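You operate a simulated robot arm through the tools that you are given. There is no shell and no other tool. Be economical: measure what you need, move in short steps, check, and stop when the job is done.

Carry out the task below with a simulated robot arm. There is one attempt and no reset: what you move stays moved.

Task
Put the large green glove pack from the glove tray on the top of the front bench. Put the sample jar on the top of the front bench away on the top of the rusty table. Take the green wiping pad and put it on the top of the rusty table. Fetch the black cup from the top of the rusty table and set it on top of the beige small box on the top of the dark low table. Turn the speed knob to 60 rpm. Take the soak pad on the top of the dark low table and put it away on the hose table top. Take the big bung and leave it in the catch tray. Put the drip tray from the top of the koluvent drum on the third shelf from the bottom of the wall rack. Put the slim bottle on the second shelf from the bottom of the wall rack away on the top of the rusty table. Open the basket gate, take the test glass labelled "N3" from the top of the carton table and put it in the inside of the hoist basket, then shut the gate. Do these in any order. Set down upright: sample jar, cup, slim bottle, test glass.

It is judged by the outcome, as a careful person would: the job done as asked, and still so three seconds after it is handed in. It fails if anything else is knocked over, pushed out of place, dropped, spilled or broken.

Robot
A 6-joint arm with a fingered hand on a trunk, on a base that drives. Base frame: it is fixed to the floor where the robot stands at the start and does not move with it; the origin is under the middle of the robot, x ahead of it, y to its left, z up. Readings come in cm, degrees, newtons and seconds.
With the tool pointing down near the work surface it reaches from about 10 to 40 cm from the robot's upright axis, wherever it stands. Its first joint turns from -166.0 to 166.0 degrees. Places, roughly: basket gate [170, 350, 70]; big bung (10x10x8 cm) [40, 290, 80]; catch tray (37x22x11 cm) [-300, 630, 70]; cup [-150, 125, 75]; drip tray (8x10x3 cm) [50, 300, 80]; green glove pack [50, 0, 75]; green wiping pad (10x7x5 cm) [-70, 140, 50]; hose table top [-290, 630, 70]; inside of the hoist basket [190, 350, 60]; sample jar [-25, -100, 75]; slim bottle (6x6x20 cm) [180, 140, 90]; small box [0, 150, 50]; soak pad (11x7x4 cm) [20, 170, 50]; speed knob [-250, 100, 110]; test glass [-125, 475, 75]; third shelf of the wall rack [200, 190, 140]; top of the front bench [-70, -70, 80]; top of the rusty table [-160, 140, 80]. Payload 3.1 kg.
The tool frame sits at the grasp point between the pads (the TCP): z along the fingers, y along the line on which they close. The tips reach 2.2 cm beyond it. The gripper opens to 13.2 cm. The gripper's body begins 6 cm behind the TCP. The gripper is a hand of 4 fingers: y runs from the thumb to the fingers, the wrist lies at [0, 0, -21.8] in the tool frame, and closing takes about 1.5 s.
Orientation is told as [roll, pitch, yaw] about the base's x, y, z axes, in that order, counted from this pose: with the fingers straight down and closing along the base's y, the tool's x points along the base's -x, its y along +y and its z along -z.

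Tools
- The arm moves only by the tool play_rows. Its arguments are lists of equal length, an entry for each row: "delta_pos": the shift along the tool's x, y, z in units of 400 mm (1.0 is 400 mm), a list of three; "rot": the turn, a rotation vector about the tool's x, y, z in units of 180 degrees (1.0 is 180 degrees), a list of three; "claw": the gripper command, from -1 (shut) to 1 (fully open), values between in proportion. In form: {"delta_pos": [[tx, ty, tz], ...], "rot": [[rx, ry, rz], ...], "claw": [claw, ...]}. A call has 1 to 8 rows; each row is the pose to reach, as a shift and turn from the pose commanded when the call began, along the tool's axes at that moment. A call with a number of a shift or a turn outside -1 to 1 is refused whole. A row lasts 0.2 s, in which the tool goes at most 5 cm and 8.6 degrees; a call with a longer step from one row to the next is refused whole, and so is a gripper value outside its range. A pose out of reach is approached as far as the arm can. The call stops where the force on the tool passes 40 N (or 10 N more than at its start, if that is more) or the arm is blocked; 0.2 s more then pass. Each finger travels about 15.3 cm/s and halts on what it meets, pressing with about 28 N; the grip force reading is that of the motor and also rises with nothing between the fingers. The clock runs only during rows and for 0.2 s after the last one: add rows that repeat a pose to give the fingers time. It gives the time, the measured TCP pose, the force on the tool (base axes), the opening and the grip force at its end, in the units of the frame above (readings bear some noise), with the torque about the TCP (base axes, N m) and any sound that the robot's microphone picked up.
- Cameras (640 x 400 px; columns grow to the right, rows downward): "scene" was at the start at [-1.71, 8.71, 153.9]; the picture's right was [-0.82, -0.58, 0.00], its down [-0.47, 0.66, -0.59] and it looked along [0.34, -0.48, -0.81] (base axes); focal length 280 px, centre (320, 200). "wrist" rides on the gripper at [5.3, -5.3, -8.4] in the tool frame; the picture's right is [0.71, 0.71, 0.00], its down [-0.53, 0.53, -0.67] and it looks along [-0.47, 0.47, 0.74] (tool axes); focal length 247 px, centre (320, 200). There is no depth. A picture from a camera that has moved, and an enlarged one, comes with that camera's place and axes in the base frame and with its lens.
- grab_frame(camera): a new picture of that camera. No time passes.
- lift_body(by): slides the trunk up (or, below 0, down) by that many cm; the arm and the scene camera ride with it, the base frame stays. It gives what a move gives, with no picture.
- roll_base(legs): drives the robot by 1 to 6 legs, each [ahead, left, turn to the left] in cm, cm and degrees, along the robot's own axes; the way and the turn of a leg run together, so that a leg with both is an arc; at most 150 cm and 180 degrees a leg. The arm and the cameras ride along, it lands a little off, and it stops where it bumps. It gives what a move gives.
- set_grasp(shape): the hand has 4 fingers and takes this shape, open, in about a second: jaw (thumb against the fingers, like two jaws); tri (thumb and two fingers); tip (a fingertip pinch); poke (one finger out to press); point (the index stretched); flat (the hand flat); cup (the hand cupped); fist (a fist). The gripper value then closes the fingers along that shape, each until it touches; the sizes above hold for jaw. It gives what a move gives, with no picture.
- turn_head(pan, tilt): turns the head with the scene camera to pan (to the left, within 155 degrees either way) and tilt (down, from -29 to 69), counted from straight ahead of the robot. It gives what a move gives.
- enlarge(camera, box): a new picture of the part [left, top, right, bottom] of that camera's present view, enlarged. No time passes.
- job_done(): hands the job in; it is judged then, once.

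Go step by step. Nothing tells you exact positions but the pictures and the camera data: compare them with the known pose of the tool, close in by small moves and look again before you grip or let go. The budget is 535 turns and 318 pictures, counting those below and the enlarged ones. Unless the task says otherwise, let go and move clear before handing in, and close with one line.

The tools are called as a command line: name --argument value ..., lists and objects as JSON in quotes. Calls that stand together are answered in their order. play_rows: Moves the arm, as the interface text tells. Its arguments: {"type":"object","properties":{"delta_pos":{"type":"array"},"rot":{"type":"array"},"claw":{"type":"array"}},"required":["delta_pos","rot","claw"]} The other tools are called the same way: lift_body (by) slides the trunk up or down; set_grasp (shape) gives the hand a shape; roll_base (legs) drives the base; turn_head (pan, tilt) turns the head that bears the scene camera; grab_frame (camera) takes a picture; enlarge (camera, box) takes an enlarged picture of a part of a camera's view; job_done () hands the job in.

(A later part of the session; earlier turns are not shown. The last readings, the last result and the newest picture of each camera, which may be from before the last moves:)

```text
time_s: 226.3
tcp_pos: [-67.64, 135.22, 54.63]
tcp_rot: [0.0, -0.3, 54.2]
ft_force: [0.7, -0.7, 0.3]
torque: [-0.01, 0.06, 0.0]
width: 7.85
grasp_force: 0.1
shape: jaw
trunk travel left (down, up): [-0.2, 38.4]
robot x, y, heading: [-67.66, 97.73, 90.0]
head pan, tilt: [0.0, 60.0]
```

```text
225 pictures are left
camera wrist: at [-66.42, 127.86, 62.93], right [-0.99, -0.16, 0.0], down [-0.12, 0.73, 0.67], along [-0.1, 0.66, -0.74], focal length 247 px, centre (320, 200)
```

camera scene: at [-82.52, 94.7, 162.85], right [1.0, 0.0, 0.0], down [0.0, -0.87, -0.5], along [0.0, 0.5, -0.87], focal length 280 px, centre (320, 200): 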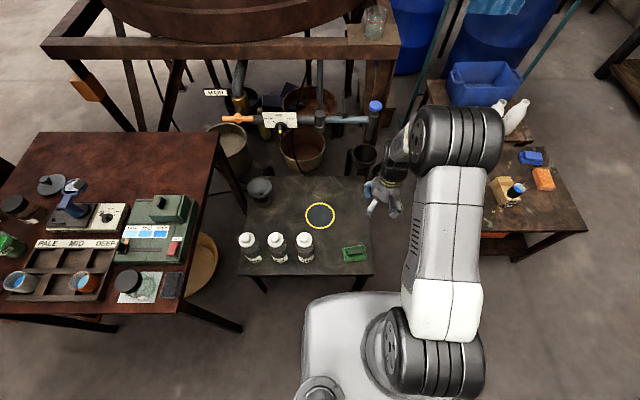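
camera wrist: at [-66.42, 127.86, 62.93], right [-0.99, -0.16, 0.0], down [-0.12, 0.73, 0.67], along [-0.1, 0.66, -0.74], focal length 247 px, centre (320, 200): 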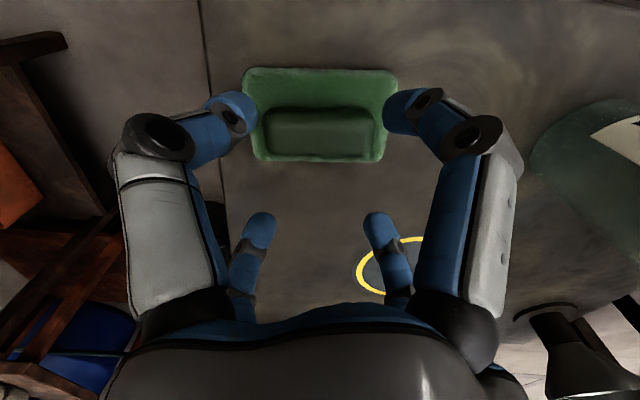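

Aligned. Descending and gripping the raised block.

play_rows --delta_pos '[[0, 0, 0.06], [0, 0, 0.12], [0, 0, 0.14], [0, 0, 0.14]]' --rot '[[0, 0, 0], [0, 0, 0], [0, 0, 0], [0, 0, 0]]' --claw '[0.2, 0.2, 0.2, 0.2]'

play_rows --delta_pos '[[0, 0, 0], [0, 0, 0], [0, 0, 0], [0, 0, 0], [0, 0, 0], [0, 0, 0]]' --rot '[[0, 0, 0], [0, 0, 0], [0, 0, 0], [0, 0, 0], [0, 0, 0], [0, 0, 0]]' --claw '[-1, -1, -1, -1, -1, -1]'

lift_body --by 5

grab_frame --camera "wrist"

```text
time_s: 227.2
tcp_pos: [-67.45, 135.52, 49.26]
tcp_rot: [0.3, -0.7, 54.2]
ft_force: [0.9, -3.6, 30.6]
torque: [-1.06, 0.0, 0.0]
width: 7.91
grasp_force: 0.0
shape: jaw
trunk travel left (down, up): [-0.2, 38.4]
robot x, y, heading: [-67.68, 98.1, 89.8]
head pan, tilt: [0.0, 60.0]
stopped in row 4: the force on the tool passed its limit at 44 N (the readings are from after the stop); the commanded pose is now the measured one
```

```text
time_s: 228.7
tcp_pos: [-67.5, 135.68, 49.33]
tcp_rot: [0.5, -0.9, 54.3]
ft_force: [0.1, 13.0, 35.6]
torque: [0.41, -0.26, 0.09]
width: 6.39
grasp_force: 27.4
shape: jaw
trunk travel left (down, up): [-0.2, 38.4]
robot x, y, heading: [-68.02, 97.84, 90.1]
head pan, tilt: [0.0, 60.0]
```

```text
time_s: 229.6
tcp_pos: [-67.42, 135.48, 54.04]
tcp_rot: [0.1, -0.5, 54.2]
ft_force: [1.4, 0.0, -1.2]
torque: [-0.01, -0.01, 0.01]
width: 6.3
grasp_force: 27.9
shape: jaw
trunk travel left (down, up): [-5.2, 33.4]
robot x, y, heading: [-67.98, 97.81, 89.8]
head pan, tilt: [0.0, 60.0]
```

```text
224 pictures are left
camera wrist: at [-66.29, 128.03, 62.29], right [-0.99, -0.16, 0.0], down [-0.12, 0.73, 0.67], along [-0.1, 0.67, -0.74], focal length 247 px, centre (320, 200)
```

wrist: 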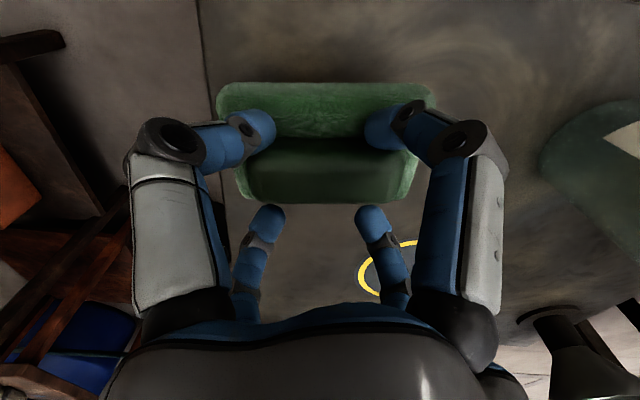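

The pad is held. I'll raise it, then rotate it 81° so it lies lengthwise front-to-back on the rusty table.

lift_body --by 33

play_rows --delta_pos '[[0, 0, -0.05], [0, 0, -0.1], [0, 0, -0.15], [0, 0, -0.2], [0, 0, -0.25], [0, 0, -0.3], [0, 0, -0.3], [0, 0, -0.3]]' --rot '[[0, 0, 0], [0, 0, -0.04], [0, 0, -0.08], [0, 0, -0.12], [0, 0, -0.16], [0, 0, -0.2], [0, 0, -0.24], [0, 0, -0.28]]' --claw '[-1, -1, -1, -1, -1, -1, -1, -1]'

play_rows --delta_pos '[[0, 0, 0], [0, 0, 0], [0, 0, 0], [0, 0, 0], [0, 0, 0]]' --rot '[[0, 0, -0.04], [0, 0, -0.08], [0, 0, -0.12], [0, 0, -0.16], [0, 0, -0.17]]' --claw '[-1, -1, -1, -1, -1]'

grab_frame --camera "wrist"

```text
time_s: 232.8
tcp_pos: [-67.56, 135.42, 86.99]
tcp_rot: [0.2, -0.5, 54.2]
ft_force: [0.0, -0.1, -0.6]
torque: [0.0, 0.0, 0.04]
width: 6.3
grasp_force: 28.6
shape: jaw
trunk travel left (down, up): [-38.2, 0.4]
robot x, y, heading: [-68.29, 97.99, 90.0]
head pan, tilt: [0.0, 60.0]
```

```text
time_s: 234.6
tcp_pos: [-67.48, 135.49, 98.98]
tcp_rot: [-0.3, -0.6, 104.9]
ft_force: [-0.5, 0.5, -1.0]
torque: [0.0, -0.02, 0.0]
width: 6.25
grasp_force: 28.3
shape: jaw
trunk travel left (down, up): [-38.2, 0.4]
robot x, y, heading: [-67.77, 98.4, 90.1]
head pan, tilt: [0.0, 60.0]
```

```text
time_s: 235.8
tcp_pos: [-67.59, 135.36, 99.02]
tcp_rot: [-0.6, -0.2, 135.2]
ft_force: [-0.2, -0.4, -1.2]
torque: [-0.03, 0.04, 0.0]
width: 6.28
grasp_force: 27.7
shape: jaw
trunk travel left (down, up): [-38.2, 0.4]
robot x, y, heading: [-67.68, 98.01, 89.8]
head pan, tilt: [0.0, 60.0]
```

```text
223 pictures are left
camera wrist: at [-60.06, 135.45, 107.47], right [0.01, -1.0, -0.01], down [-0.75, -0.01, 0.67], along [-0.67, 0.0, -0.75], focal length 247 px, centre (320, 200)
```

wrist: 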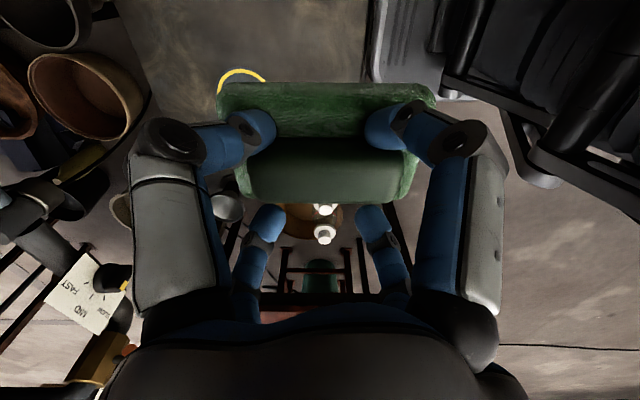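

Pad centre is about 1 cm to +x of the TCP. Driving to the rusty table.

roll_base --legs '[[-33, 0, 0], [0, 73.5, 0], [9, 0, 0]]'

grab_frame --camera "wrist"

grab_frame --camera "scene"

```text
time_s: 242.3
tcp_pos: [-141.37, 111.13, 99.04]
tcp_rot: [-0.5, -0.1, 135.6]
ft_force: [0.7, -0.2, -0.5]
torque: [0.0, 0.0, 0.01]
width: 6.28
grasp_force: 27.7
shape: jaw
trunk travel left (down, up): [-38.2, 0.4]
robot x, y, heading: [-141.38, 73.57, 90.1]
head pan, tilt: [0.0, 60.0]
```

```text
222 pictures are left
camera wrist: at [-133.93, 111.1, 107.43], right [0.01, -1.0, -0.01], down [-0.75, -0.01, 0.67], along [-0.67, 0.0, -0.75], focal length 247 px, centre (320, 200)
```

wrist: 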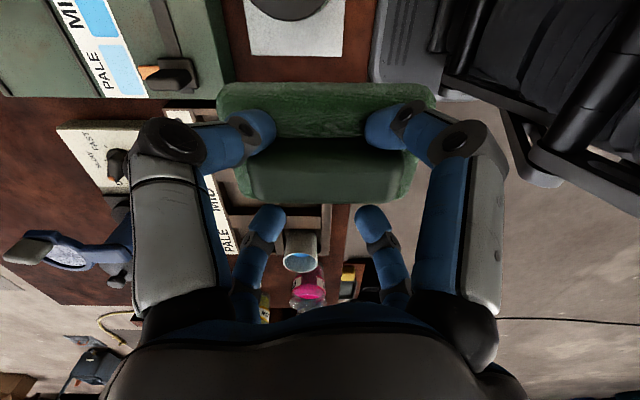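

```text
221 pictures are left
camera scene: at [-156.15, 74.18, 168.82], right [1.0, 0.01, 0.0], down [0.01, -0.87, -0.5], along [0.0, 0.5, -0.87], focal length 280 px, centre (320, 200)
```

scene: 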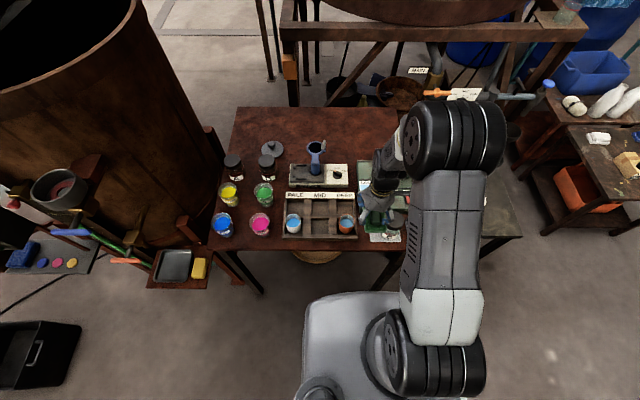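

enlarge --camera "scene" --box '[330, 170, 430, 260]'

```text
4.44 times, centred on (380, 215) of scene
camera zoom: at [-156.15, 74.18, 168.82], right [1.0, 0.01, 0.0], down [0.01, -0.87, -0.5], along [0.0, 0.5, -0.87], focal length 1242 px, centre (53, 133)
```

zoom: 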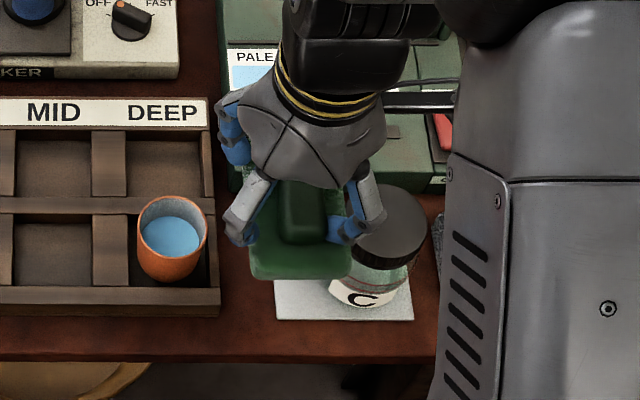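

The gap between tray and jar is about 8.3 cm for the 6.5–7 cm pad. Shifting +0.7 cm in x and lowering.

play_rows --delta_pos '[[0.007, -0.018, 0]]' --rot '[[0, 0, 0]]' --claw '[-1]'

lift_body --by -10

enlarge --camera "scene" --box '[330, 150, 430, 240]'

grab_frame --camera "wrist"

```text
time_s: 242.7
tcp_pos: [-140.84, 111.17, 99.05]
tcp_rot: [-0.4, -0.3, 135.6]
ft_force: [-0.1, -0.9, -1.5]
torque: [0.0, 0.03, -0.04]
width: 6.28
grasp_force: 28.0
shape: jaw
trunk travel left (down, up): [-38.2, 0.4]
robot x, y, heading: [-141.47, 73.24, 90.6]
head pan, tilt: [0.0, 60.0]
```

```text
time_s: 244.1
tcp_pos: [-140.72, 111.32, 88.92]
tcp_rot: [-0.5, -0.4, 135.6]
ft_force: [-0.2, -0.8, 0.2]
torque: [0.0, -0.03, -0.02]
width: 6.26
grasp_force: 28.0
shape: jaw
trunk travel left (down, up): [-28.2, 10.4]
robot x, y, heading: [-141.33, 73.67, 90.3]
head pan, tilt: [0.0, 60.0]
```

```text
4.44 times, centred on (380, 195) of scene
camera zoom: at [-156.13, 74.04, 158.76], right [1.0, 0.01, 0.0], down [0.01, -0.87, -0.5], along [0.0, 0.5, -0.87], focal length 1242 px, centre (53, 222)
```

zoom: 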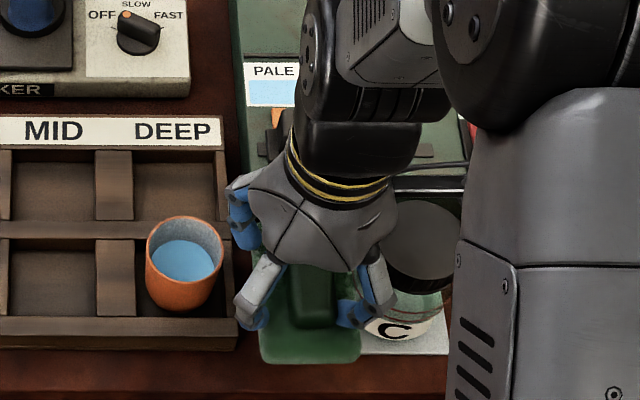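

```text
218 pictures are left
camera wrist: at [-133.27, 111.36, 97.41], right [0.01, -1.0, -0.01], down [-0.75, -0.01, 0.67], along [-0.67, 0.0, -0.75], focal length 247 px, centre (320, 200)
```

wrist: 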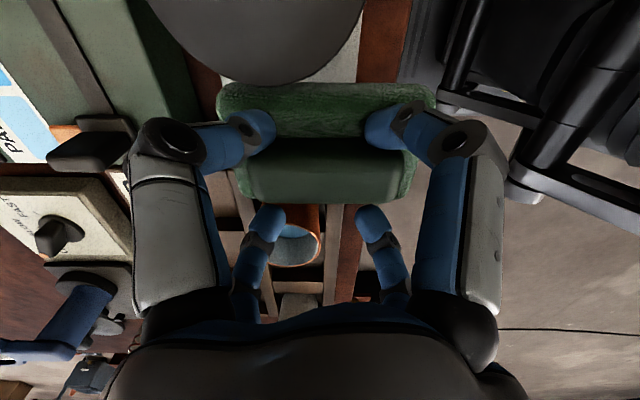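

lift_body --by -2.8

lift_body --by -0.5

```text
time_s: 244.8
tcp_pos: [-140.73, 111.29, 86.28]
tcp_rot: [-0.6, -0.1, 135.7]
ft_force: [0.9, 0.3, -0.3]
torque: [0.02, 0.02, 0.02]
width: 6.29
grasp_force: 27.8
shape: jaw
trunk travel left (down, up): [-25.4, 13.2]
robot x, y, heading: [-141.64, 73.92, 90.4]
head pan, tilt: [0.0, 60.0]
```

```text
time_s: 245.3
tcp_pos: [-140.81, 111.29, 85.77]
tcp_rot: [-0.6, -0.2, 135.6]
ft_force: [0.3, 0.7, -0.6]
torque: [-0.04, 0.0, 0.01]
width: 6.25
grasp_force: 27.8
shape: jaw
trunk travel left (down, up): [-24.9, 13.7]
robot x, y, heading: [-141.32, 73.77, 90.1]
head pan, tilt: [0.0, 60.0]
```

lift_body --by -0.5

lift_body --by -0.3

```text
time_s: 245.9
tcp_pos: [-140.77, 111.35, 85.34]
tcp_rot: [-0.5, -0.2, 135.6]
ft_force: [0.1, 0.1, 0.2]
torque: [-0.01, 0.02, 0.04]
width: 6.28
grasp_force: 28.3
shape: jaw
trunk travel left (down, up): [-24.4, 14.2]
robot x, y, heading: [-141.0, 73.51, 90.2]
head pan, tilt: [0.0, 60.0]
```

```text
time_s: 246.4
tcp_pos: [-140.81, 111.21, 84.88]
tcp_rot: [-0.5, -0.2, 135.6]
ft_force: [0.7, 0.1, -0.1]
torque: [-0.04, 0.03, 0.02]
width: 6.25
grasp_force: 27.8
shape: jaw
trunk travel left (down, up): [-24.1, 14.5]
robot x, y, heading: [-141.46, 73.62, 90.3]
head pan, tilt: [0.0, 60.0]
```

lift_body --by -0.4

lift_body --by -0.4

grab_frame --camera "wrist"

```text
time_s: 246.9
tcp_pos: [-140.88, 111.28, 84.79]
tcp_rot: [-0.7, -0.5, 135.6]
ft_force: [-0.7, -0.9, 21.5]
torque: [-0.56, -0.28, -0.02]
width: 6.27
grasp_force: 27.6
shape: jaw
trunk travel left (down, up): [-23.7, 14.9]
robot x, y, heading: [-141.28, 73.5, 90.4]
head pan, tilt: [0.0, 60.0]
```

```text
time_s: 247.3
tcp_pos: [-140.77, 111.29, 84.74]
tcp_rot: [-0.7, -0.5, 135.7]
ft_force: [0.1, -7.2, 19.7]
torque: [-0.64, -0.24, -0.07]
width: 6.27
grasp_force: 27.9
shape: jaw
trunk travel left (down, up): [-23.5, 15.0]
robot x, y, heading: [-141.28, 73.64, 90.6]
head pan, tilt: [0.0, 60.0]
stopped: the force on the tool passed its limit at 47 N (the readings are from after the stop); the commanded pose is now the measured one
```

```text
217 pictures are left
camera wrist: at [-133.28, 111.35, 93.08], right [0.01, -1.0, -0.01], down [-0.75, -0.02, 0.67], along [-0.67, 0.0, -0.75], focal length 247 px, centre (320, 200)
```

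wrist: 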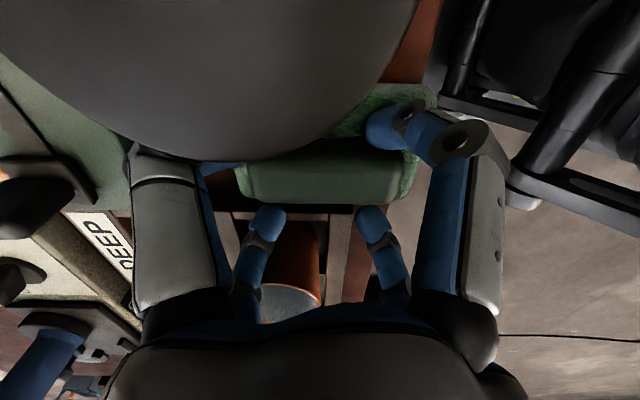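

The pad is on the table. Opening a little and rising.

play_rows --delta_pos '[[0, 0, 0], [0, 0, 0], [0, 0, 0], [0, 0, 0]]' --rot '[[0, 0, 0], [0, 0, 0], [0, 0, 0], [0, 0, 0]]' --claw '[0.0, 0.1, 0.15, 0.15]'

lift_body --by 2

lift_body --by 13

grab_frame --camera "wrist"

grab_frame --camera "scene"

```text
time_s: 248.3
tcp_pos: [-140.83, 111.52, 84.69]
tcp_rot: [-0.9, -0.6, 135.8]
ft_force: [-0.8, 3.2, 21.5]
torque: [-0.09, -0.59, 0.19]
width: 7.21
grasp_force: 0.0
shape: jaw
trunk travel left (down, up): [-23.5, 15.0]
robot x, y, heading: [-141.48, 73.54, 90.7]
head pan, tilt: [0.0, 60.0]
```

```text
time_s: 249.0
tcp_pos: [-140.89, 111.47, 86.51]
tcp_rot: [-0.7, -0.4, 135.6]
ft_force: [-0.4, 0.3, -0.3]
torque: [0.01, -0.01, 0.0]
width: 7.54
grasp_force: 0.0
shape: jaw
trunk travel left (down, up): [-25.5, 13.0]
robot x, y, heading: [-141.45, 73.64, 90.4]
head pan, tilt: [0.0, 60.0]
```

```text
time_s: 250.5
tcp_pos: [-140.81, 111.54, 99.63]
tcp_rot: [-0.7, -0.4, 135.7]
ft_force: [0.5, 0.1, 0.1]
torque: [-0.01, 0.01, -0.01]
width: 7.51
grasp_force: 0.1
shape: jaw
trunk travel left (down, up): [-38.5, 0.0]
robot x, y, heading: [-141.14, 73.44, 90.4]
head pan, tilt: [0.0, 60.0]
```

```text
216 pictures are left
camera wrist: at [-133.27, 111.51, 108.02], right [0.01, -1.0, -0.01], down [-0.75, -0.02, 0.67], along [-0.67, 0.0, -0.75], focal length 247 px, centre (320, 200)
```

wrist: 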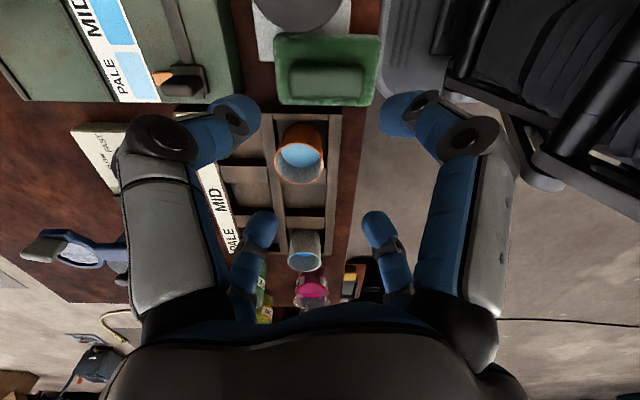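

```text
215 pictures are left
camera scene: at [-156.14, 74.05, 169.2], right [1.0, 0.01, 0.0], down [0.01, -0.87, -0.5], along [0.0, 0.5, -0.87], focal length 280 px, centre (320, 200)
```

scene: 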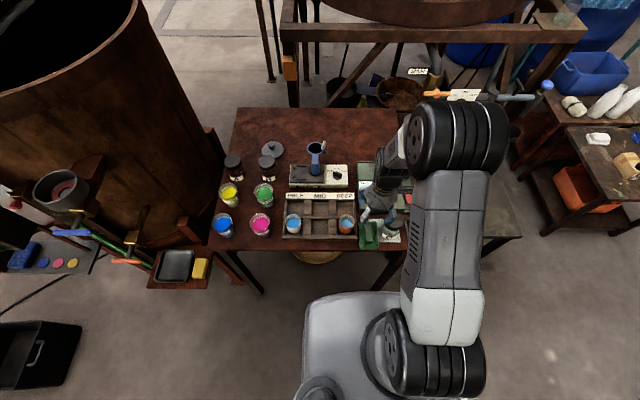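

The pad is on the table. Next is the speed knob at about (−249, 95, 110). I'll drive in front of the control panel.

roll_base --legs '[[-40, 0, 0], [0, 106, 0]]'

turn_head --pan -5 --tilt 35

grab_frame --camera "scene"

```text
time_s: 258.1
tcp_pos: [-247.47, 69.63, 99.49]
tcp_rot: [-0.7, -0.5, 136.2]
ft_force: [0.2, -0.2, 0.6]
torque: [-0.01, 0.0, -0.01]
width: 7.54
grasp_force: 0.0
shape: jaw
trunk travel left (down, up): [-38.5, 0.0]
robot x, y, heading: [-247.06, 31.74, 91.1]
head pan, tilt: [0.0, 60.0]
```

```text
time_s: 259.0
tcp_pos: [-247.42, 69.66, 99.58]
tcp_rot: [-0.7, -0.5, 136.3]
ft_force: [-0.2, -0.9, -0.2]
torque: [-0.01, 0.01, -0.03]
width: 7.54
grasp_force: 0.1
shape: jaw
trunk travel left (down, up): [-38.5, 0.0]
robot x, y, heading: [-247.46, 31.84, 90.8]
head pan, tilt: [-5.0, 35.0]
```

```text
214 pictures are left
camera scene: at [-261.63, 34.15, 172.56], right [1.0, -0.07, 0.0], down [-0.04, -0.57, -0.82], along [0.06, 0.82, -0.57], focal length 280 px, centre (320, 200)
```

scene: 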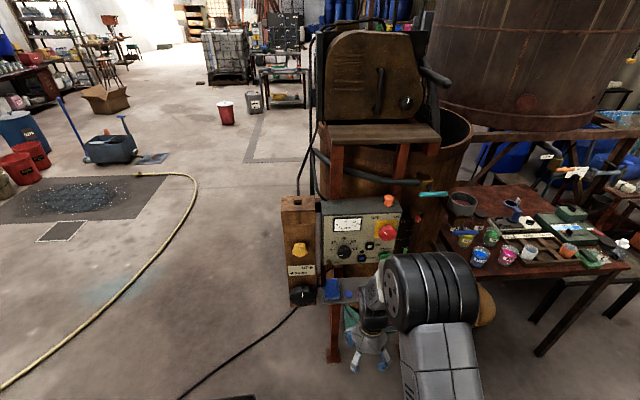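

enlarge --camera "scene" --box '[275, 185, 415, 315]'

```text
3.08 times, centred on (345, 250) of scene
camera zoom: at [-261.63, 34.15, 172.56], right [1.0, -0.07, 0.0], down [-0.04, -0.57, -0.82], along [0.06, 0.82, -0.57], focal length 860 px, centre (243, 46)
```

zoom: 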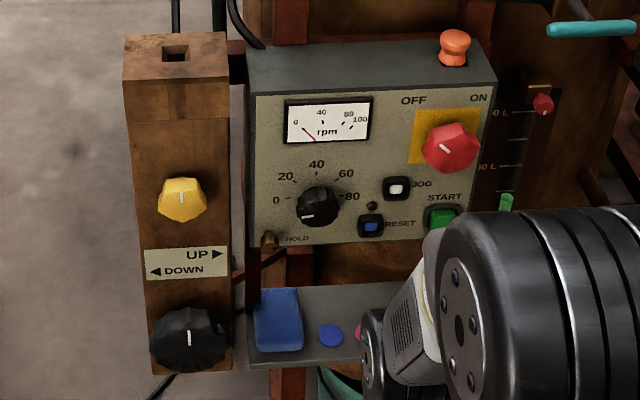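

enlarge --camera "scene" --box '[325, 225, 375, 270]'

```text
8.89 times, centred on (350, 248) of scene
camera zoom: at [-261.63, 34.15, 172.56], right [1.0, -0.07, 0.0], down [-0.04, -0.57, -0.82], along [0.06, 0.82, -0.57], focal length 2484 px, centre (53, -222)
```

zoom: 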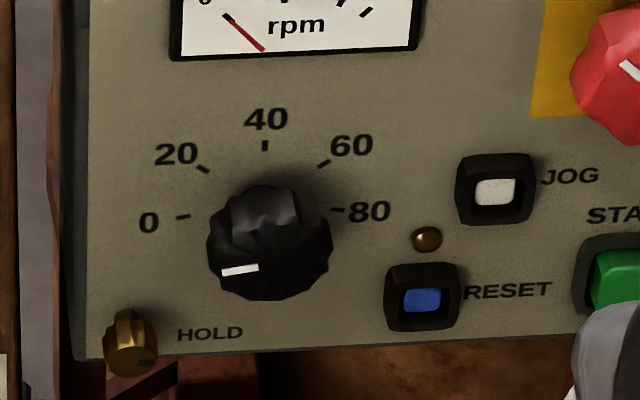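

The pointer is at 0; the dial spans about 51° per 20 rpm, so 60 rpm is about 153° clockwise. I'll tilt the hand to point horizontally at the panel.

play_rows --delta_pos '[[-0.022, -0.022, -0.03], [-0.044, -0.045, -0.06], [-0.066, -0.067, -0.09], [-0.088, -0.09, -0.12], [-0.11, -0.112, -0.15], [-0.132, -0.135, -0.18], [-0.154, -0.157, -0.21], [-0.173, -0.18, -0.2375]]' --rot '[[0.0321, -0.0307, 0], [0.0642, -0.0614, 0], [0.0963, -0.0921, 0], [0.1284, -0.1228, 0], [0.1605, -0.1535, 0], [0.1926, -0.1842, 0], [0.2247, -0.2149, 0], [0.2568, -0.2456, 0]]' --claw '[0, 0, 0, 0, 0, 0, 0, 0]'

play_rows --delta_pos '[[0, 0, 0], [0, 0, 0], [0, 0, 0], [0, 0, 0]]' --rot '[[0.0321, -0.0307, 0], [0.0642, -0.0614, 0], [0.0963, -0.0921, 0], [0.1043, -0.1, 0]]' --claw '[0, 0, 0, 0]'

grab_frame --camera "wrist"

grab_frame --camera "scene"

```text
time_s: 260.8
tcp_pos: [-247.34, 79.44, 109.18]
tcp_rot: [-57.1, -38.6, 157.9]
ft_force: [-0.5, 0.1, -0.4]
torque: [0.0, 0.03, -0.01]
width: 6.64
grasp_force: 0.1
shape: jaw
trunk travel left (down, up): [-38.5, 0.0]
robot x, y, heading: [-247.45, 31.54, 91.2]
head pan, tilt: [-5.0, 35.0]
```

```text
time_s: 261.8
tcp_pos: [-247.36, 79.4, 109.16]
tcp_rot: [-91.2, -43.6, -179.1]
ft_force: [0.1, -0.5, 1.1]
torque: [-0.01, -0.02, 0.03]
width: 6.65
grasp_force: 0.1
shape: jaw
trunk travel left (down, up): [-38.5, 0.0]
robot x, y, heading: [-247.59, 31.72, 91.0]
head pan, tilt: [-5.0, 35.0]
```

```text
211 pictures are left
camera wrist: at [-239.87, 71.13, 109.28], right [0.03, 0.02, -1.0], down [-0.74, -0.67, -0.03], along [-0.67, 0.74, -0.01], focal length 247 px, centre (320, 200)
```

wrist: 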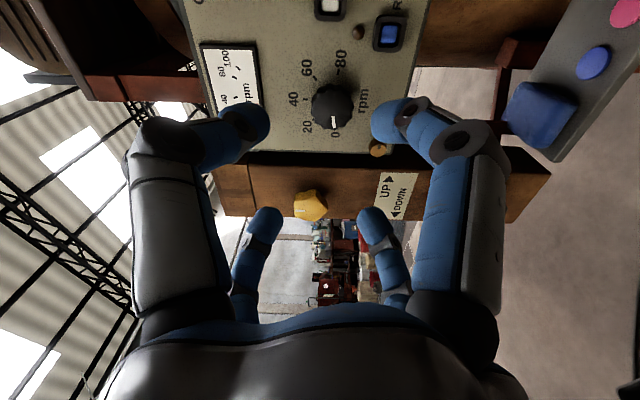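

```text
210 pictures are left
camera scene: at [-261.64, 34.15, 172.57], right [1.0, -0.07, 0.0], down [-0.04, -0.57, -0.82], along [0.06, 0.82, -0.57], focal length 280 px, centre (320, 200)
```

scene: 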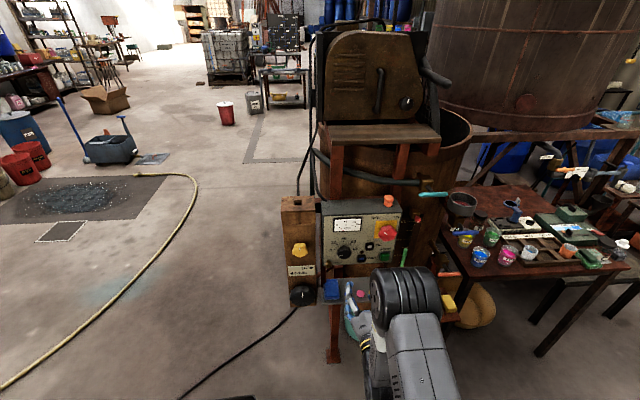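

The hand is horizontal. I'll align with the knob axis and approach to y≈88.

play_rows --delta_pos '[[-0.01, 0.025, 0.05], [-0.022, 0.05, 0.11], [-0.022, 0.05, 0.17], [-0.022, 0.05, 0.22], [-0.022, 0.05, 0.22]]' --rot '[[0, 0, 0], [0, 0, 0], [0, 0, 0], [0, 0, 0], [0, 0, 0]]' --claw '[0, 0, 0, 0, 0]'

grab_frame --camera "wrist"

```text
time_s: 263.0
tcp_pos: [-249.5, 88.37, 108.55]
tcp_rot: [-91.1, -43.6, -179.2]
ft_force: [0.4, -0.5, 0.3]
torque: [-0.02, -0.01, -0.01]
width: 6.61
grasp_force: 0.1
shape: jaw
trunk travel left (down, up): [-38.5, 0.0]
robot x, y, heading: [-247.43, 31.82, 91.1]
head pan, tilt: [-5.0, 35.0]
```

```text
209 pictures are left
camera wrist: at [-241.89, 80.03, 108.61], right [0.03, 0.01, -1.0], down [-0.74, -0.67, -0.03], along [-0.67, 0.74, -0.01], focal length 247 px, centre (320, 200)
```

wrist: 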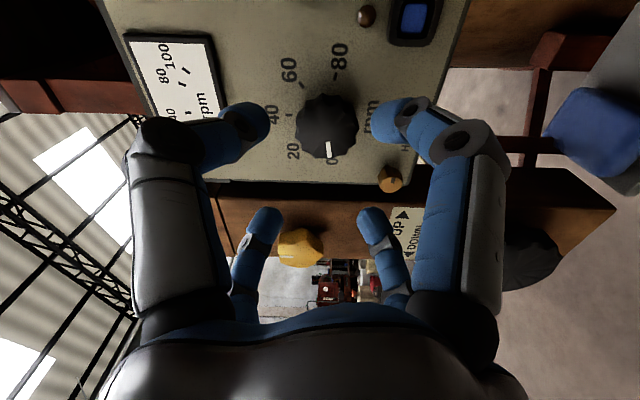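

play_rows --delta_pos '[[0.0035, 0.014, 0.05], [0.0035, 0.014, 0.1], [0.0035, 0.014, 0.14], [0.0035, 0.014, 0.14]]' --rot '[[0, 0, 0], [0, 0, 0], [0, 0, 0], [0, 0, 0]]' --claw '[-0.05, -0.05, -0.05, -0.05]'

grab_frame --camera "wrist"

```text
time_s: 264.0
tcp_pos: [-249.87, 93.85, 108.13]
tcp_rot: [-91.1, -43.6, -179.3]
ft_force: [0.1, 0.2, -0.3]
torque: [-0.02, -0.03, -0.01]
width: 6.32
grasp_force: 0.0
shape: jaw
trunk travel left (down, up): [-38.5, 0.0]
robot x, y, heading: [-247.75, 31.61, 90.7]
head pan, tilt: [-5.0, 35.0]
```

```text
208 pictures are left
camera wrist: at [-242.28, 85.56, 108.18], right [0.03, 0.01, -1.0], down [-0.74, -0.67, -0.03], along [-0.67, 0.74, -0.01], focal length 247 px, centre (320, 200)
```

wrist: 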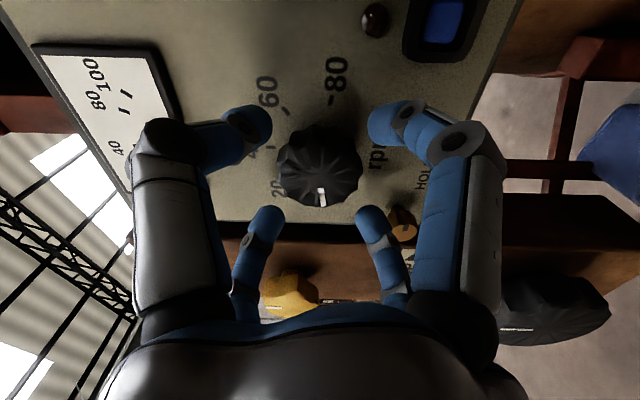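

Centred. Advancing slightly and closing on the knob.

play_rows --delta_pos '[[0, 0, 0.012], [0, 0, 0.024], [0, 0, 0.024], [0, 0, 0.024], [0, 0, 0.024], [0, 0, 0.024], [0, 0, 0.024]]' --rot '[[0, 0, 0], [0, 0, 0], [0, 0, 0], [0, 0, 0], [0, 0, 0], [0, 0, 0], [0, 0, 0]]' --claw '[-0.05, -0.05, -0.4, -1, -1, -1, -1]'

play_rows --delta_pos '[[0, 0, 0], [0, 0, 0], [0, 0, 0], [0, 0, 0], [0, 0, 0], [0, 0, 0], [0, 0, 0]]' --rot '[[0, 0, 0.04], [0, 0, 0.08], [0, 0, 0.12], [0, 0, 0.16], [0, 0, 0.2], [0, 0, 0.24], [0, 0, 0.28]]' --claw '[-1, -1, -1, -1, -1, -1, -1]'

grab_frame --camera "wrist"

```text
time_s: 265.6
tcp_pos: [-249.73, 95.0, 108.08]
tcp_rot: [-91.0, -43.6, -179.3]
ft_force: [-0.1, 1.8, -1.5]
torque: [0.04, 0.0, -0.02]
width: 3.64
grasp_force: 27.9
shape: jaw
trunk travel left (down, up): [-38.5, 0.0]
robot x, y, heading: [-247.41, 31.63, 91.0]
head pan, tilt: [-5.0, 35.0]
```

```text
time_s: 267.2
tcp_pos: [-249.89, 94.99, 108.1]
tcp_rot: [101.1, -85.9, -10.9]
ft_force: [-2.3, 1.1, -1.1]
torque: [-0.05, -0.04, -0.08]
width: 3.65
grasp_force: 28.3
shape: jaw
trunk travel left (down, up): [-38.5, 0.0]
robot x, y, heading: [-247.54, 31.62, 91.1]
head pan, tilt: [-5.0, 35.0]
```

```text
207 pictures are left
camera wrist: at [-244.87, 86.71, 102.28], right [-0.76, 0.01, -0.66], down [-0.49, -0.68, 0.55], along [-0.44, 0.74, 0.51], focal length 247 px, centre (320, 200)
```

wrist: 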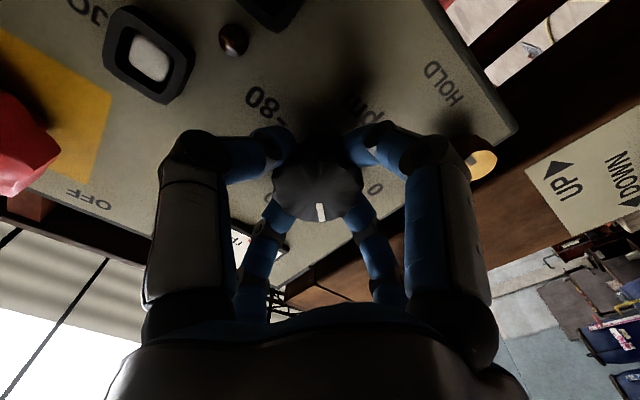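

The knob turns with the hand. Continuing.

play_rows --delta_pos '[[0, 0, 0], [0, 0, 0], [0, 0, 0], [0, 0, 0], [0, 0, 0], [0, 0, 0], [0, 0, 0]]' --rot '[[0, 0, 0.04], [0, 0, 0.08], [0, 0, 0.12], [0, 0, 0.16], [0, 0, 0.2], [0, 0, 0.24], [0, 0, 0.28]]' --claw '[-1, -1, -1, -1, -1, -1, -1]'

play_rows --delta_pos '[[0, 0, 0], [0, 0, 0], [0, 0, 0], [0, 0, 0], [0, 0, 0], [0, 0, 0]]' --rot '[[0, 0, 0.04], [0, 0, 0.08], [0, 0, 0.12], [0, 0, 0.16], [0, 0, 0.2], [0, 0, 0.24]]' --claw '[-1, -1, -1, -1, -1, -1]'

grab_frame --camera "wrist"

enlarge --camera "scene" --box '[325, 215, 385, 270]'

```text
time_s: 268.8
tcp_pos: [-249.95, 94.87, 108.14]
tcp_rot: [91.2, -35.5, -0.7]
ft_force: [-3.3, 6.9, 9.9]
torque: [0.04, -0.04, -0.14]
width: 3.64
grasp_force: 28.0
shape: jaw
trunk travel left (down, up): [-38.5, 0.0]
robot x, y, heading: [-247.4, 31.68, 90.9]
head pan, tilt: [-5.0, 35.0]
```

```text
time_s: 270.2
tcp_pos: [-249.73, 94.9, 108.06]
tcp_rot: [90.9, 7.7, 0.1]
ft_force: [-1.4, 9.9, 13.8]
torque: [0.09, -0.01, -0.04]
width: 3.56
grasp_force: 27.5
shape: jaw
trunk travel left (down, up): [-38.5, 0.0]
robot x, y, heading: [-247.62, 31.75, 90.9]
head pan, tilt: [-5.0, 35.0]
```

```text
206 pictures are left
camera wrist: at [-255.79, 86.65, 103.43], right [-0.61, -0.01, 0.8], down [0.59, -0.68, 0.44], along [0.53, 0.74, 0.42], focal length 247 px, centre (320, 200)
```

wrist: 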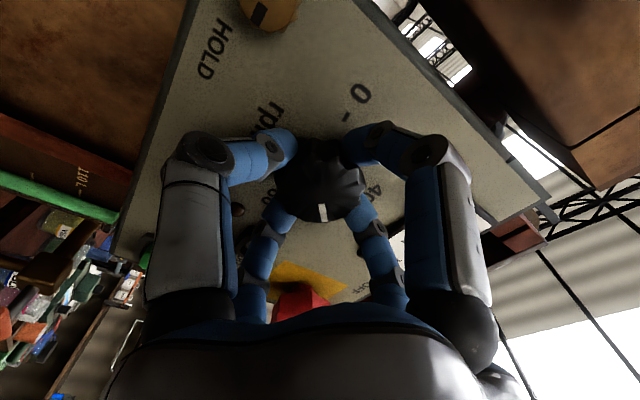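

```text
7.27 times, centred on (355, 242) of scene
camera zoom: at [-261.65, 34.19, 172.57], right [1.0, -0.07, 0.0], down [-0.04, -0.57, -0.82], along [0.06, 0.82, -0.57], focal length 2033 px, centre (66, -109)
```

zoom: 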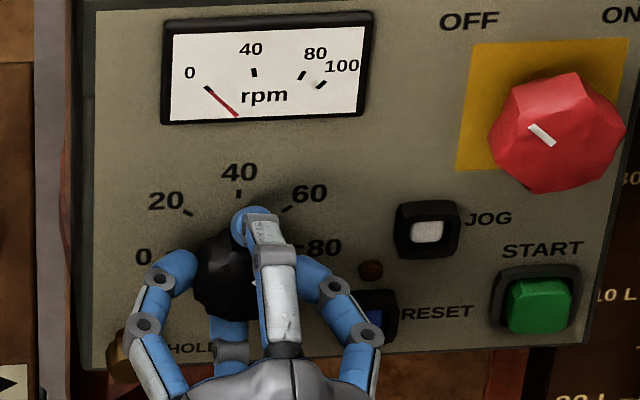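

About 144° turned. Adding 9°, then releasing to check the pointer.

play_rows --delta_pos '[[0, 0, 0], [0, 0, 0], [0, 0, 0]]' --rot '[[0, 0, 0.025], [0, 0, 0.05], [0, 0, 0.05]]' --claw '[-1, -1, -1]'

play_rows --delta_pos '[[0, 0, 0], [0, 0, 0], [0, 0, 0], [0, 0, -0.05], [0, 0, -0.12], [0, 0, -0.2], [0, 0, -0.3], [0, 0, -0.3]]' --rot '[[0, 0, 0], [0, 0, 0], [0, 0, 0], [0, 0, 0], [0, 0, 0], [0, 0, 0], [0, 0, 0], [0, 0, 0]]' --claw '[-0.2, 0, 0, 0, 0, 0, 0, 0]'

grab_frame --camera "wrist"

enlarge --camera "scene" --box '[325, 215, 385, 270]'

```text
time_s: 271.0
tcp_pos: [-249.71, 94.98, 108.04]
tcp_rot: [90.9, 16.7, 0.2]
ft_force: [-1.4, 9.2, 14.7]
torque: [0.12, -0.04, -0.03]
width: 3.56
grasp_force: 28.3
shape: jaw
trunk travel left (down, up): [-38.5, 0.0]
robot x, y, heading: [-247.21, 32.02, 91.0]
head pan, tilt: [-5.0, 35.0]
```

```text
time_s: 272.8
tcp_pos: [-249.65, 82.89, 107.86]
tcp_rot: [90.8, 16.6, 0.3]
ft_force: [0.2, 0.3, 0.2]
torque: [0.02, 0.02, 0.0]
width: 6.55
grasp_force: 0.1
shape: jaw
trunk travel left (down, up): [-38.5, 0.0]
robot x, y, heading: [-247.25, 31.63, 91.1]
head pan, tilt: [-5.0, 35.0]
```

```text
204 pictures are left
camera wrist: at [-256.16, 74.56, 104.13], right [-0.48, -0.01, 0.88], down [0.65, -0.67, 0.34], along [0.59, 0.74, 0.33], focal length 247 px, centre (320, 200)
```

wrist: 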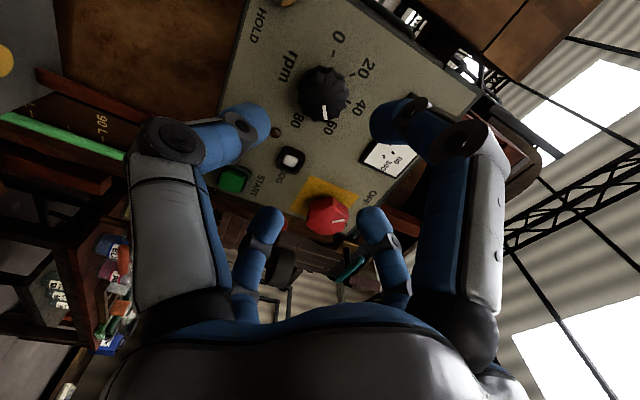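

```text
7.27 times, centred on (355, 242) of scene
camera zoom: at [-261.64, 34.22, 172.57], right [1.0, -0.07, 0.0], down [-0.04, -0.57, -0.82], along [0.06, 0.82, -0.57], focal length 2033 px, centre (66, -109)
```

zoom: 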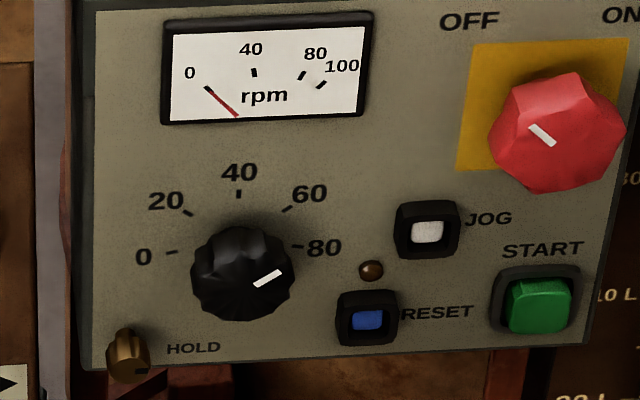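

enlarge --camera "scene" --box '[335, 228, 363, 260]'

enlarge --camera "wrist" --box '[270, 20, 400, 150]'

```text
12.50 times, centred on (349, 244) of scene
camera zoom: at [-261.64, 34.22, 172.57], right [1.0, -0.07, 0.0], down [-0.04, -0.57, -0.82], along [0.06, 0.82, -0.57], focal length 3494 px, centre (-42, -350)
```

zoom: 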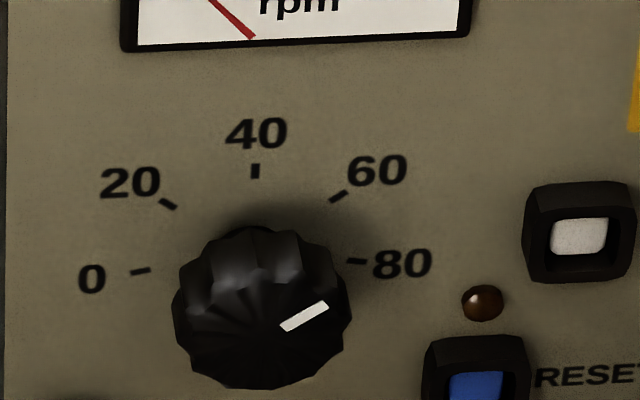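

```text
3.08 times, centred on (335, 85) of wrist
camera zoom: at [-256.16, 74.56, 104.13], right [-0.48, -0.01, 0.88], down [0.65, -0.67, 0.34], along [0.59, 0.74, 0.33], focal length 760 px, centre (274, 554)
```

zoom: 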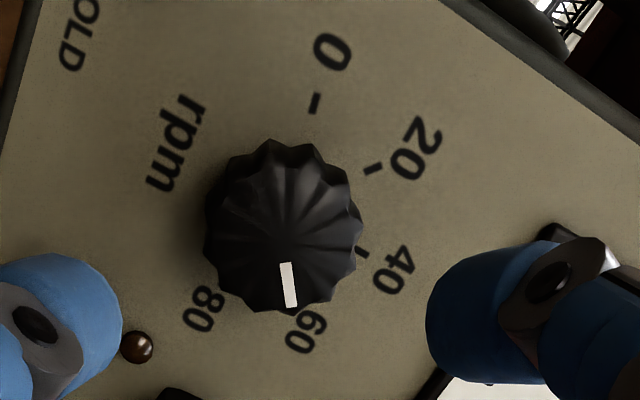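

The pointer reads about 33° where the 60 tick is at about 38°, i.e. roughly 62 rpm. I'll re-grip and turn back about 5°.

play_rows --delta_pos '[[0, 0, 0.1], [0, 0, 0.2], [0, 0, 0.27], [0, 0, 0.303], [0, 0, 0.303], [0, 0, 0.303], [0, 0, 0.303], [0, 0, 0.303]]' --rot '[[0, 0, 0], [0, 0, 0], [0, 0, 0], [0, 0, 0], [0, 0, 0], [0, 0, 0], [0, 0, 0], [0, 0, 0]]' --claw '[0, 0, 0, 0, -0.4, -1, -1, -1]'

play_rows --delta_pos '[[0, 0, 0], [0, 0, 0], [0, 0, 0]]' --rot '[[0, 0, -0.014], [0, 0, -0.028], [0, 0, -0.028]]' --claw '[-1, -1, -1]'

play_rows --delta_pos '[[0, 0, 0], [0, 0, 0], [0, 0, 0], [0, 0, -0.05], [0, 0, -0.12], [0, 0, -0.2], [0, 0, -0.3], [0, 0, -0.3]]' --rot '[[0, 0, 0], [0, 0, 0], [0, 0, 0], [0, 0, 0], [0, 0, 0], [0, 0, 0], [0, 0, 0], [0, 0, 0]]' --claw '[-0.2, 0, 0, 0, 0, 0, 0, 0]'

enlarge --camera "scene" --box '[335, 228, 363, 260]'

enlarge --camera "wrist" --box '[270, 20, 400, 150]'

```text
time_s: 274.6
tcp_pos: [-249.79, 94.93, 108.01]
tcp_rot: [90.9, 16.6, 0.3]
ft_force: [-0.4, 3.2, -0.7]
torque: [-0.03, 0.0, 0.01]
width: 3.52
grasp_force: 28.1
shape: jaw
trunk travel left (down, up): [-38.5, 0.0]
robot x, y, heading: [-247.57, 31.56, 91.4]
head pan, tilt: [-5.0, 35.0]
```

```text
time_s: 275.4
tcp_pos: [-249.77, 94.89, 108.1]
tcp_rot: [90.8, 11.4, 0.2]
ft_force: [-0.1, -0.1, -1.3]
torque: [-0.01, -0.03, -0.03]
width: 3.53
grasp_force: 28.0
shape: jaw
trunk travel left (down, up): [-38.5, 0.0]
robot x, y, heading: [-247.52, 31.53, 90.9]
head pan, tilt: [-5.0, 35.0]
```

```text
time_s: 277.2
tcp_pos: [-249.85, 82.92, 107.93]
tcp_rot: [90.8, 11.5, 0.2]
ft_force: [-0.1, 0.7, -0.4]
torque: [0.02, 0.0, -0.04]
width: 6.53
grasp_force: 0.0
shape: jaw
trunk travel left (down, up): [-38.5, 0.0]
robot x, y, heading: [-247.46, 31.31, 91.2]
head pan, tilt: [-5.0, 35.0]
```

```text
12.50 times, centred on (349, 244) of scene
camera zoom: at [-261.64, 34.22, 172.57], right [1.0, -0.07, 0.0], down [-0.04, -0.57, -0.82], along [0.06, 0.82, -0.57], focal length 3494 px, centre (-42, -350)
```

zoom: 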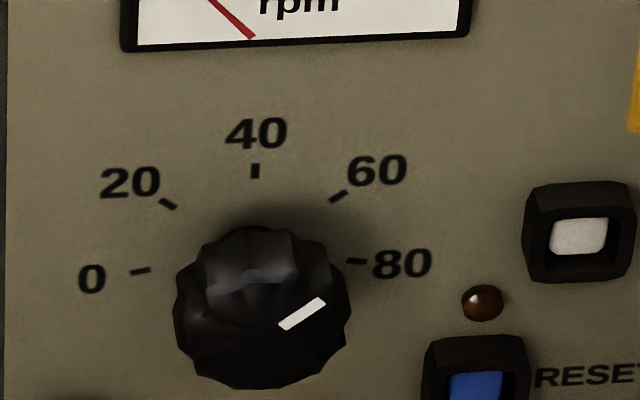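

```text
3.08 times, centred on (335, 85) of wrist
camera zoom: at [-256.11, 74.67, 103.71], right [-0.55, -0.01, 0.83], down [0.62, -0.67, 0.4], along [0.56, 0.74, 0.38], focal length 760 px, centre (274, 554)
```

zoom: 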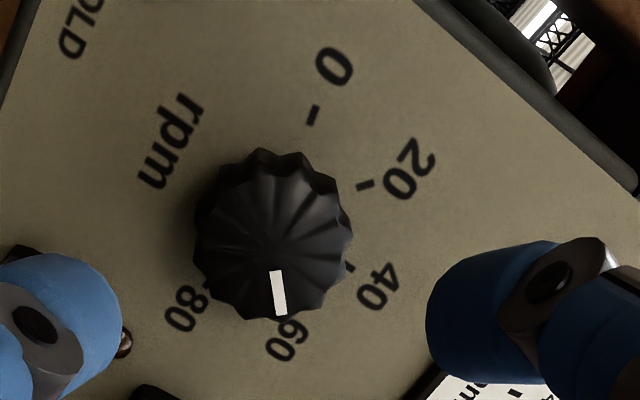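

The pointer is now on 60. I'll back off and bring the hand upright again.

play_rows --delta_pos '[[0, 0, -0.03], [0, 0, -0.06], [0, 0, -0.09], [0, 0, -0.12], [0, 0, -0.15], [0, 0, -0.15], [0, 0, -0.15], [0, 0, -0.15]]' --rot '[[0, 0, 0], [0.0408, -0.0084, 0], [0.0816, -0.0168, 0], [0.1224, -0.0252, 0], [0.1632, -0.0336, 0], [0.204, -0.042, 0], [0.2448, -0.0504, 0], [0.2856, -0.0588, 0]]' --claw '[0, 0, 0, 0, 0, 0, 0, 0]'

play_rows --delta_pos '[[0, 0, 0], [0, 0, 0], [0, 0, 0], [0, 0, 0], [0, 0, 0], [0, 0, 0]]' --rot '[[0.0408, -0.0084, 0], [0.0816, -0.0168, 0], [0.1224, -0.0252, 0], [0.1632, -0.0336, 0], [0.204, -0.042, 0], [0.204, -0.042, 0]]' --claw '[0, 0, 0, 0, 0, 0]'

```text
time_s: 279.0
tcp_pos: [-249.79, 77.07, 107.89]
tcp_rot: [37.7, 7.0, -9.0]
ft_force: [0.0, -0.1, -0.3]
torque: [0.01, 0.02, -0.01]
width: 6.56
grasp_force: 0.1
shape: jaw
trunk travel left (down, up): [-38.5, 0.0]
robot x, y, heading: [-247.8, 31.67, 91.1]
head pan, tilt: [-5.0, 35.0]
```

```text
time_s: 280.4
tcp_pos: [-249.8, 76.98, 107.97]
tcp_rot: [0.8, -0.1, -11.6]
ft_force: [0.1, 0.1, 0.4]
torque: [0.02, 0.02, 0.0]
width: 6.52
grasp_force: 0.0
shape: jaw
out of reach, approached as far as the arm can: row 1, 2
trunk travel left (down, up): [-38.5, 0.0]
robot x, y, heading: [-247.65, 31.62, 91.1]
head pan, tilt: [-5.0, 35.0]
```

Upright again. Next is the slim bottle on the wall rack; driving across the room toward it.

roll_base --legs '[[0, -150, 0], [32, 0, -1], [0, -150, 0], [0, -45, 0], [0, 0, -90]]'

turn_head --pan 35 --tilt 25

grab_frame --camera "scene"

```text
time_s: 302.7
tcp_pos: [141.41, 66.8, 107.96]
tcp_rot: [0.7, 0.1, -103.8]
ft_force: [0.3, 0.6, -0.4]
torque: [0.0, 0.0, -0.03]
width: 6.54
grasp_force: 0.1
shape: jaw
trunk travel left (down, up): [-38.5, 0.0]
robot x, y, heading: [95.92, 66.4, -1.2]
head pan, tilt: [-5.0, 35.0]
```

```text
time_s: 303.8
tcp_pos: [141.39, 66.75, 107.87]
tcp_rot: [0.7, 0.1, -103.8]
ft_force: [0.1, 0.2, 0.4]
torque: [0.0, 0.03, -0.01]
width: 6.55
grasp_force: 0.1
shape: jaw
trunk travel left (down, up): [-38.5, 0.0]
robot x, y, heading: [95.92, 66.32, -1.2]
head pan, tilt: [35.0, 25.0]
```

```text
198 pictures are left
camera scene: at [97.96, 86.34, 174.14], right [0.56, -0.83, 0.0], down [-0.35, -0.24, -0.91], along [0.75, 0.5, -0.42], focal length 280 px, centre (320, 200)
```

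scene: 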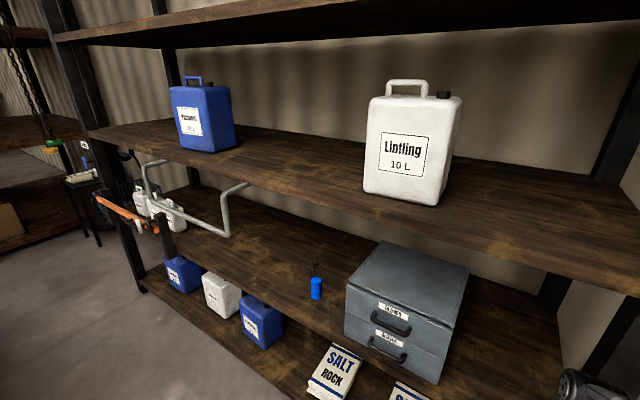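

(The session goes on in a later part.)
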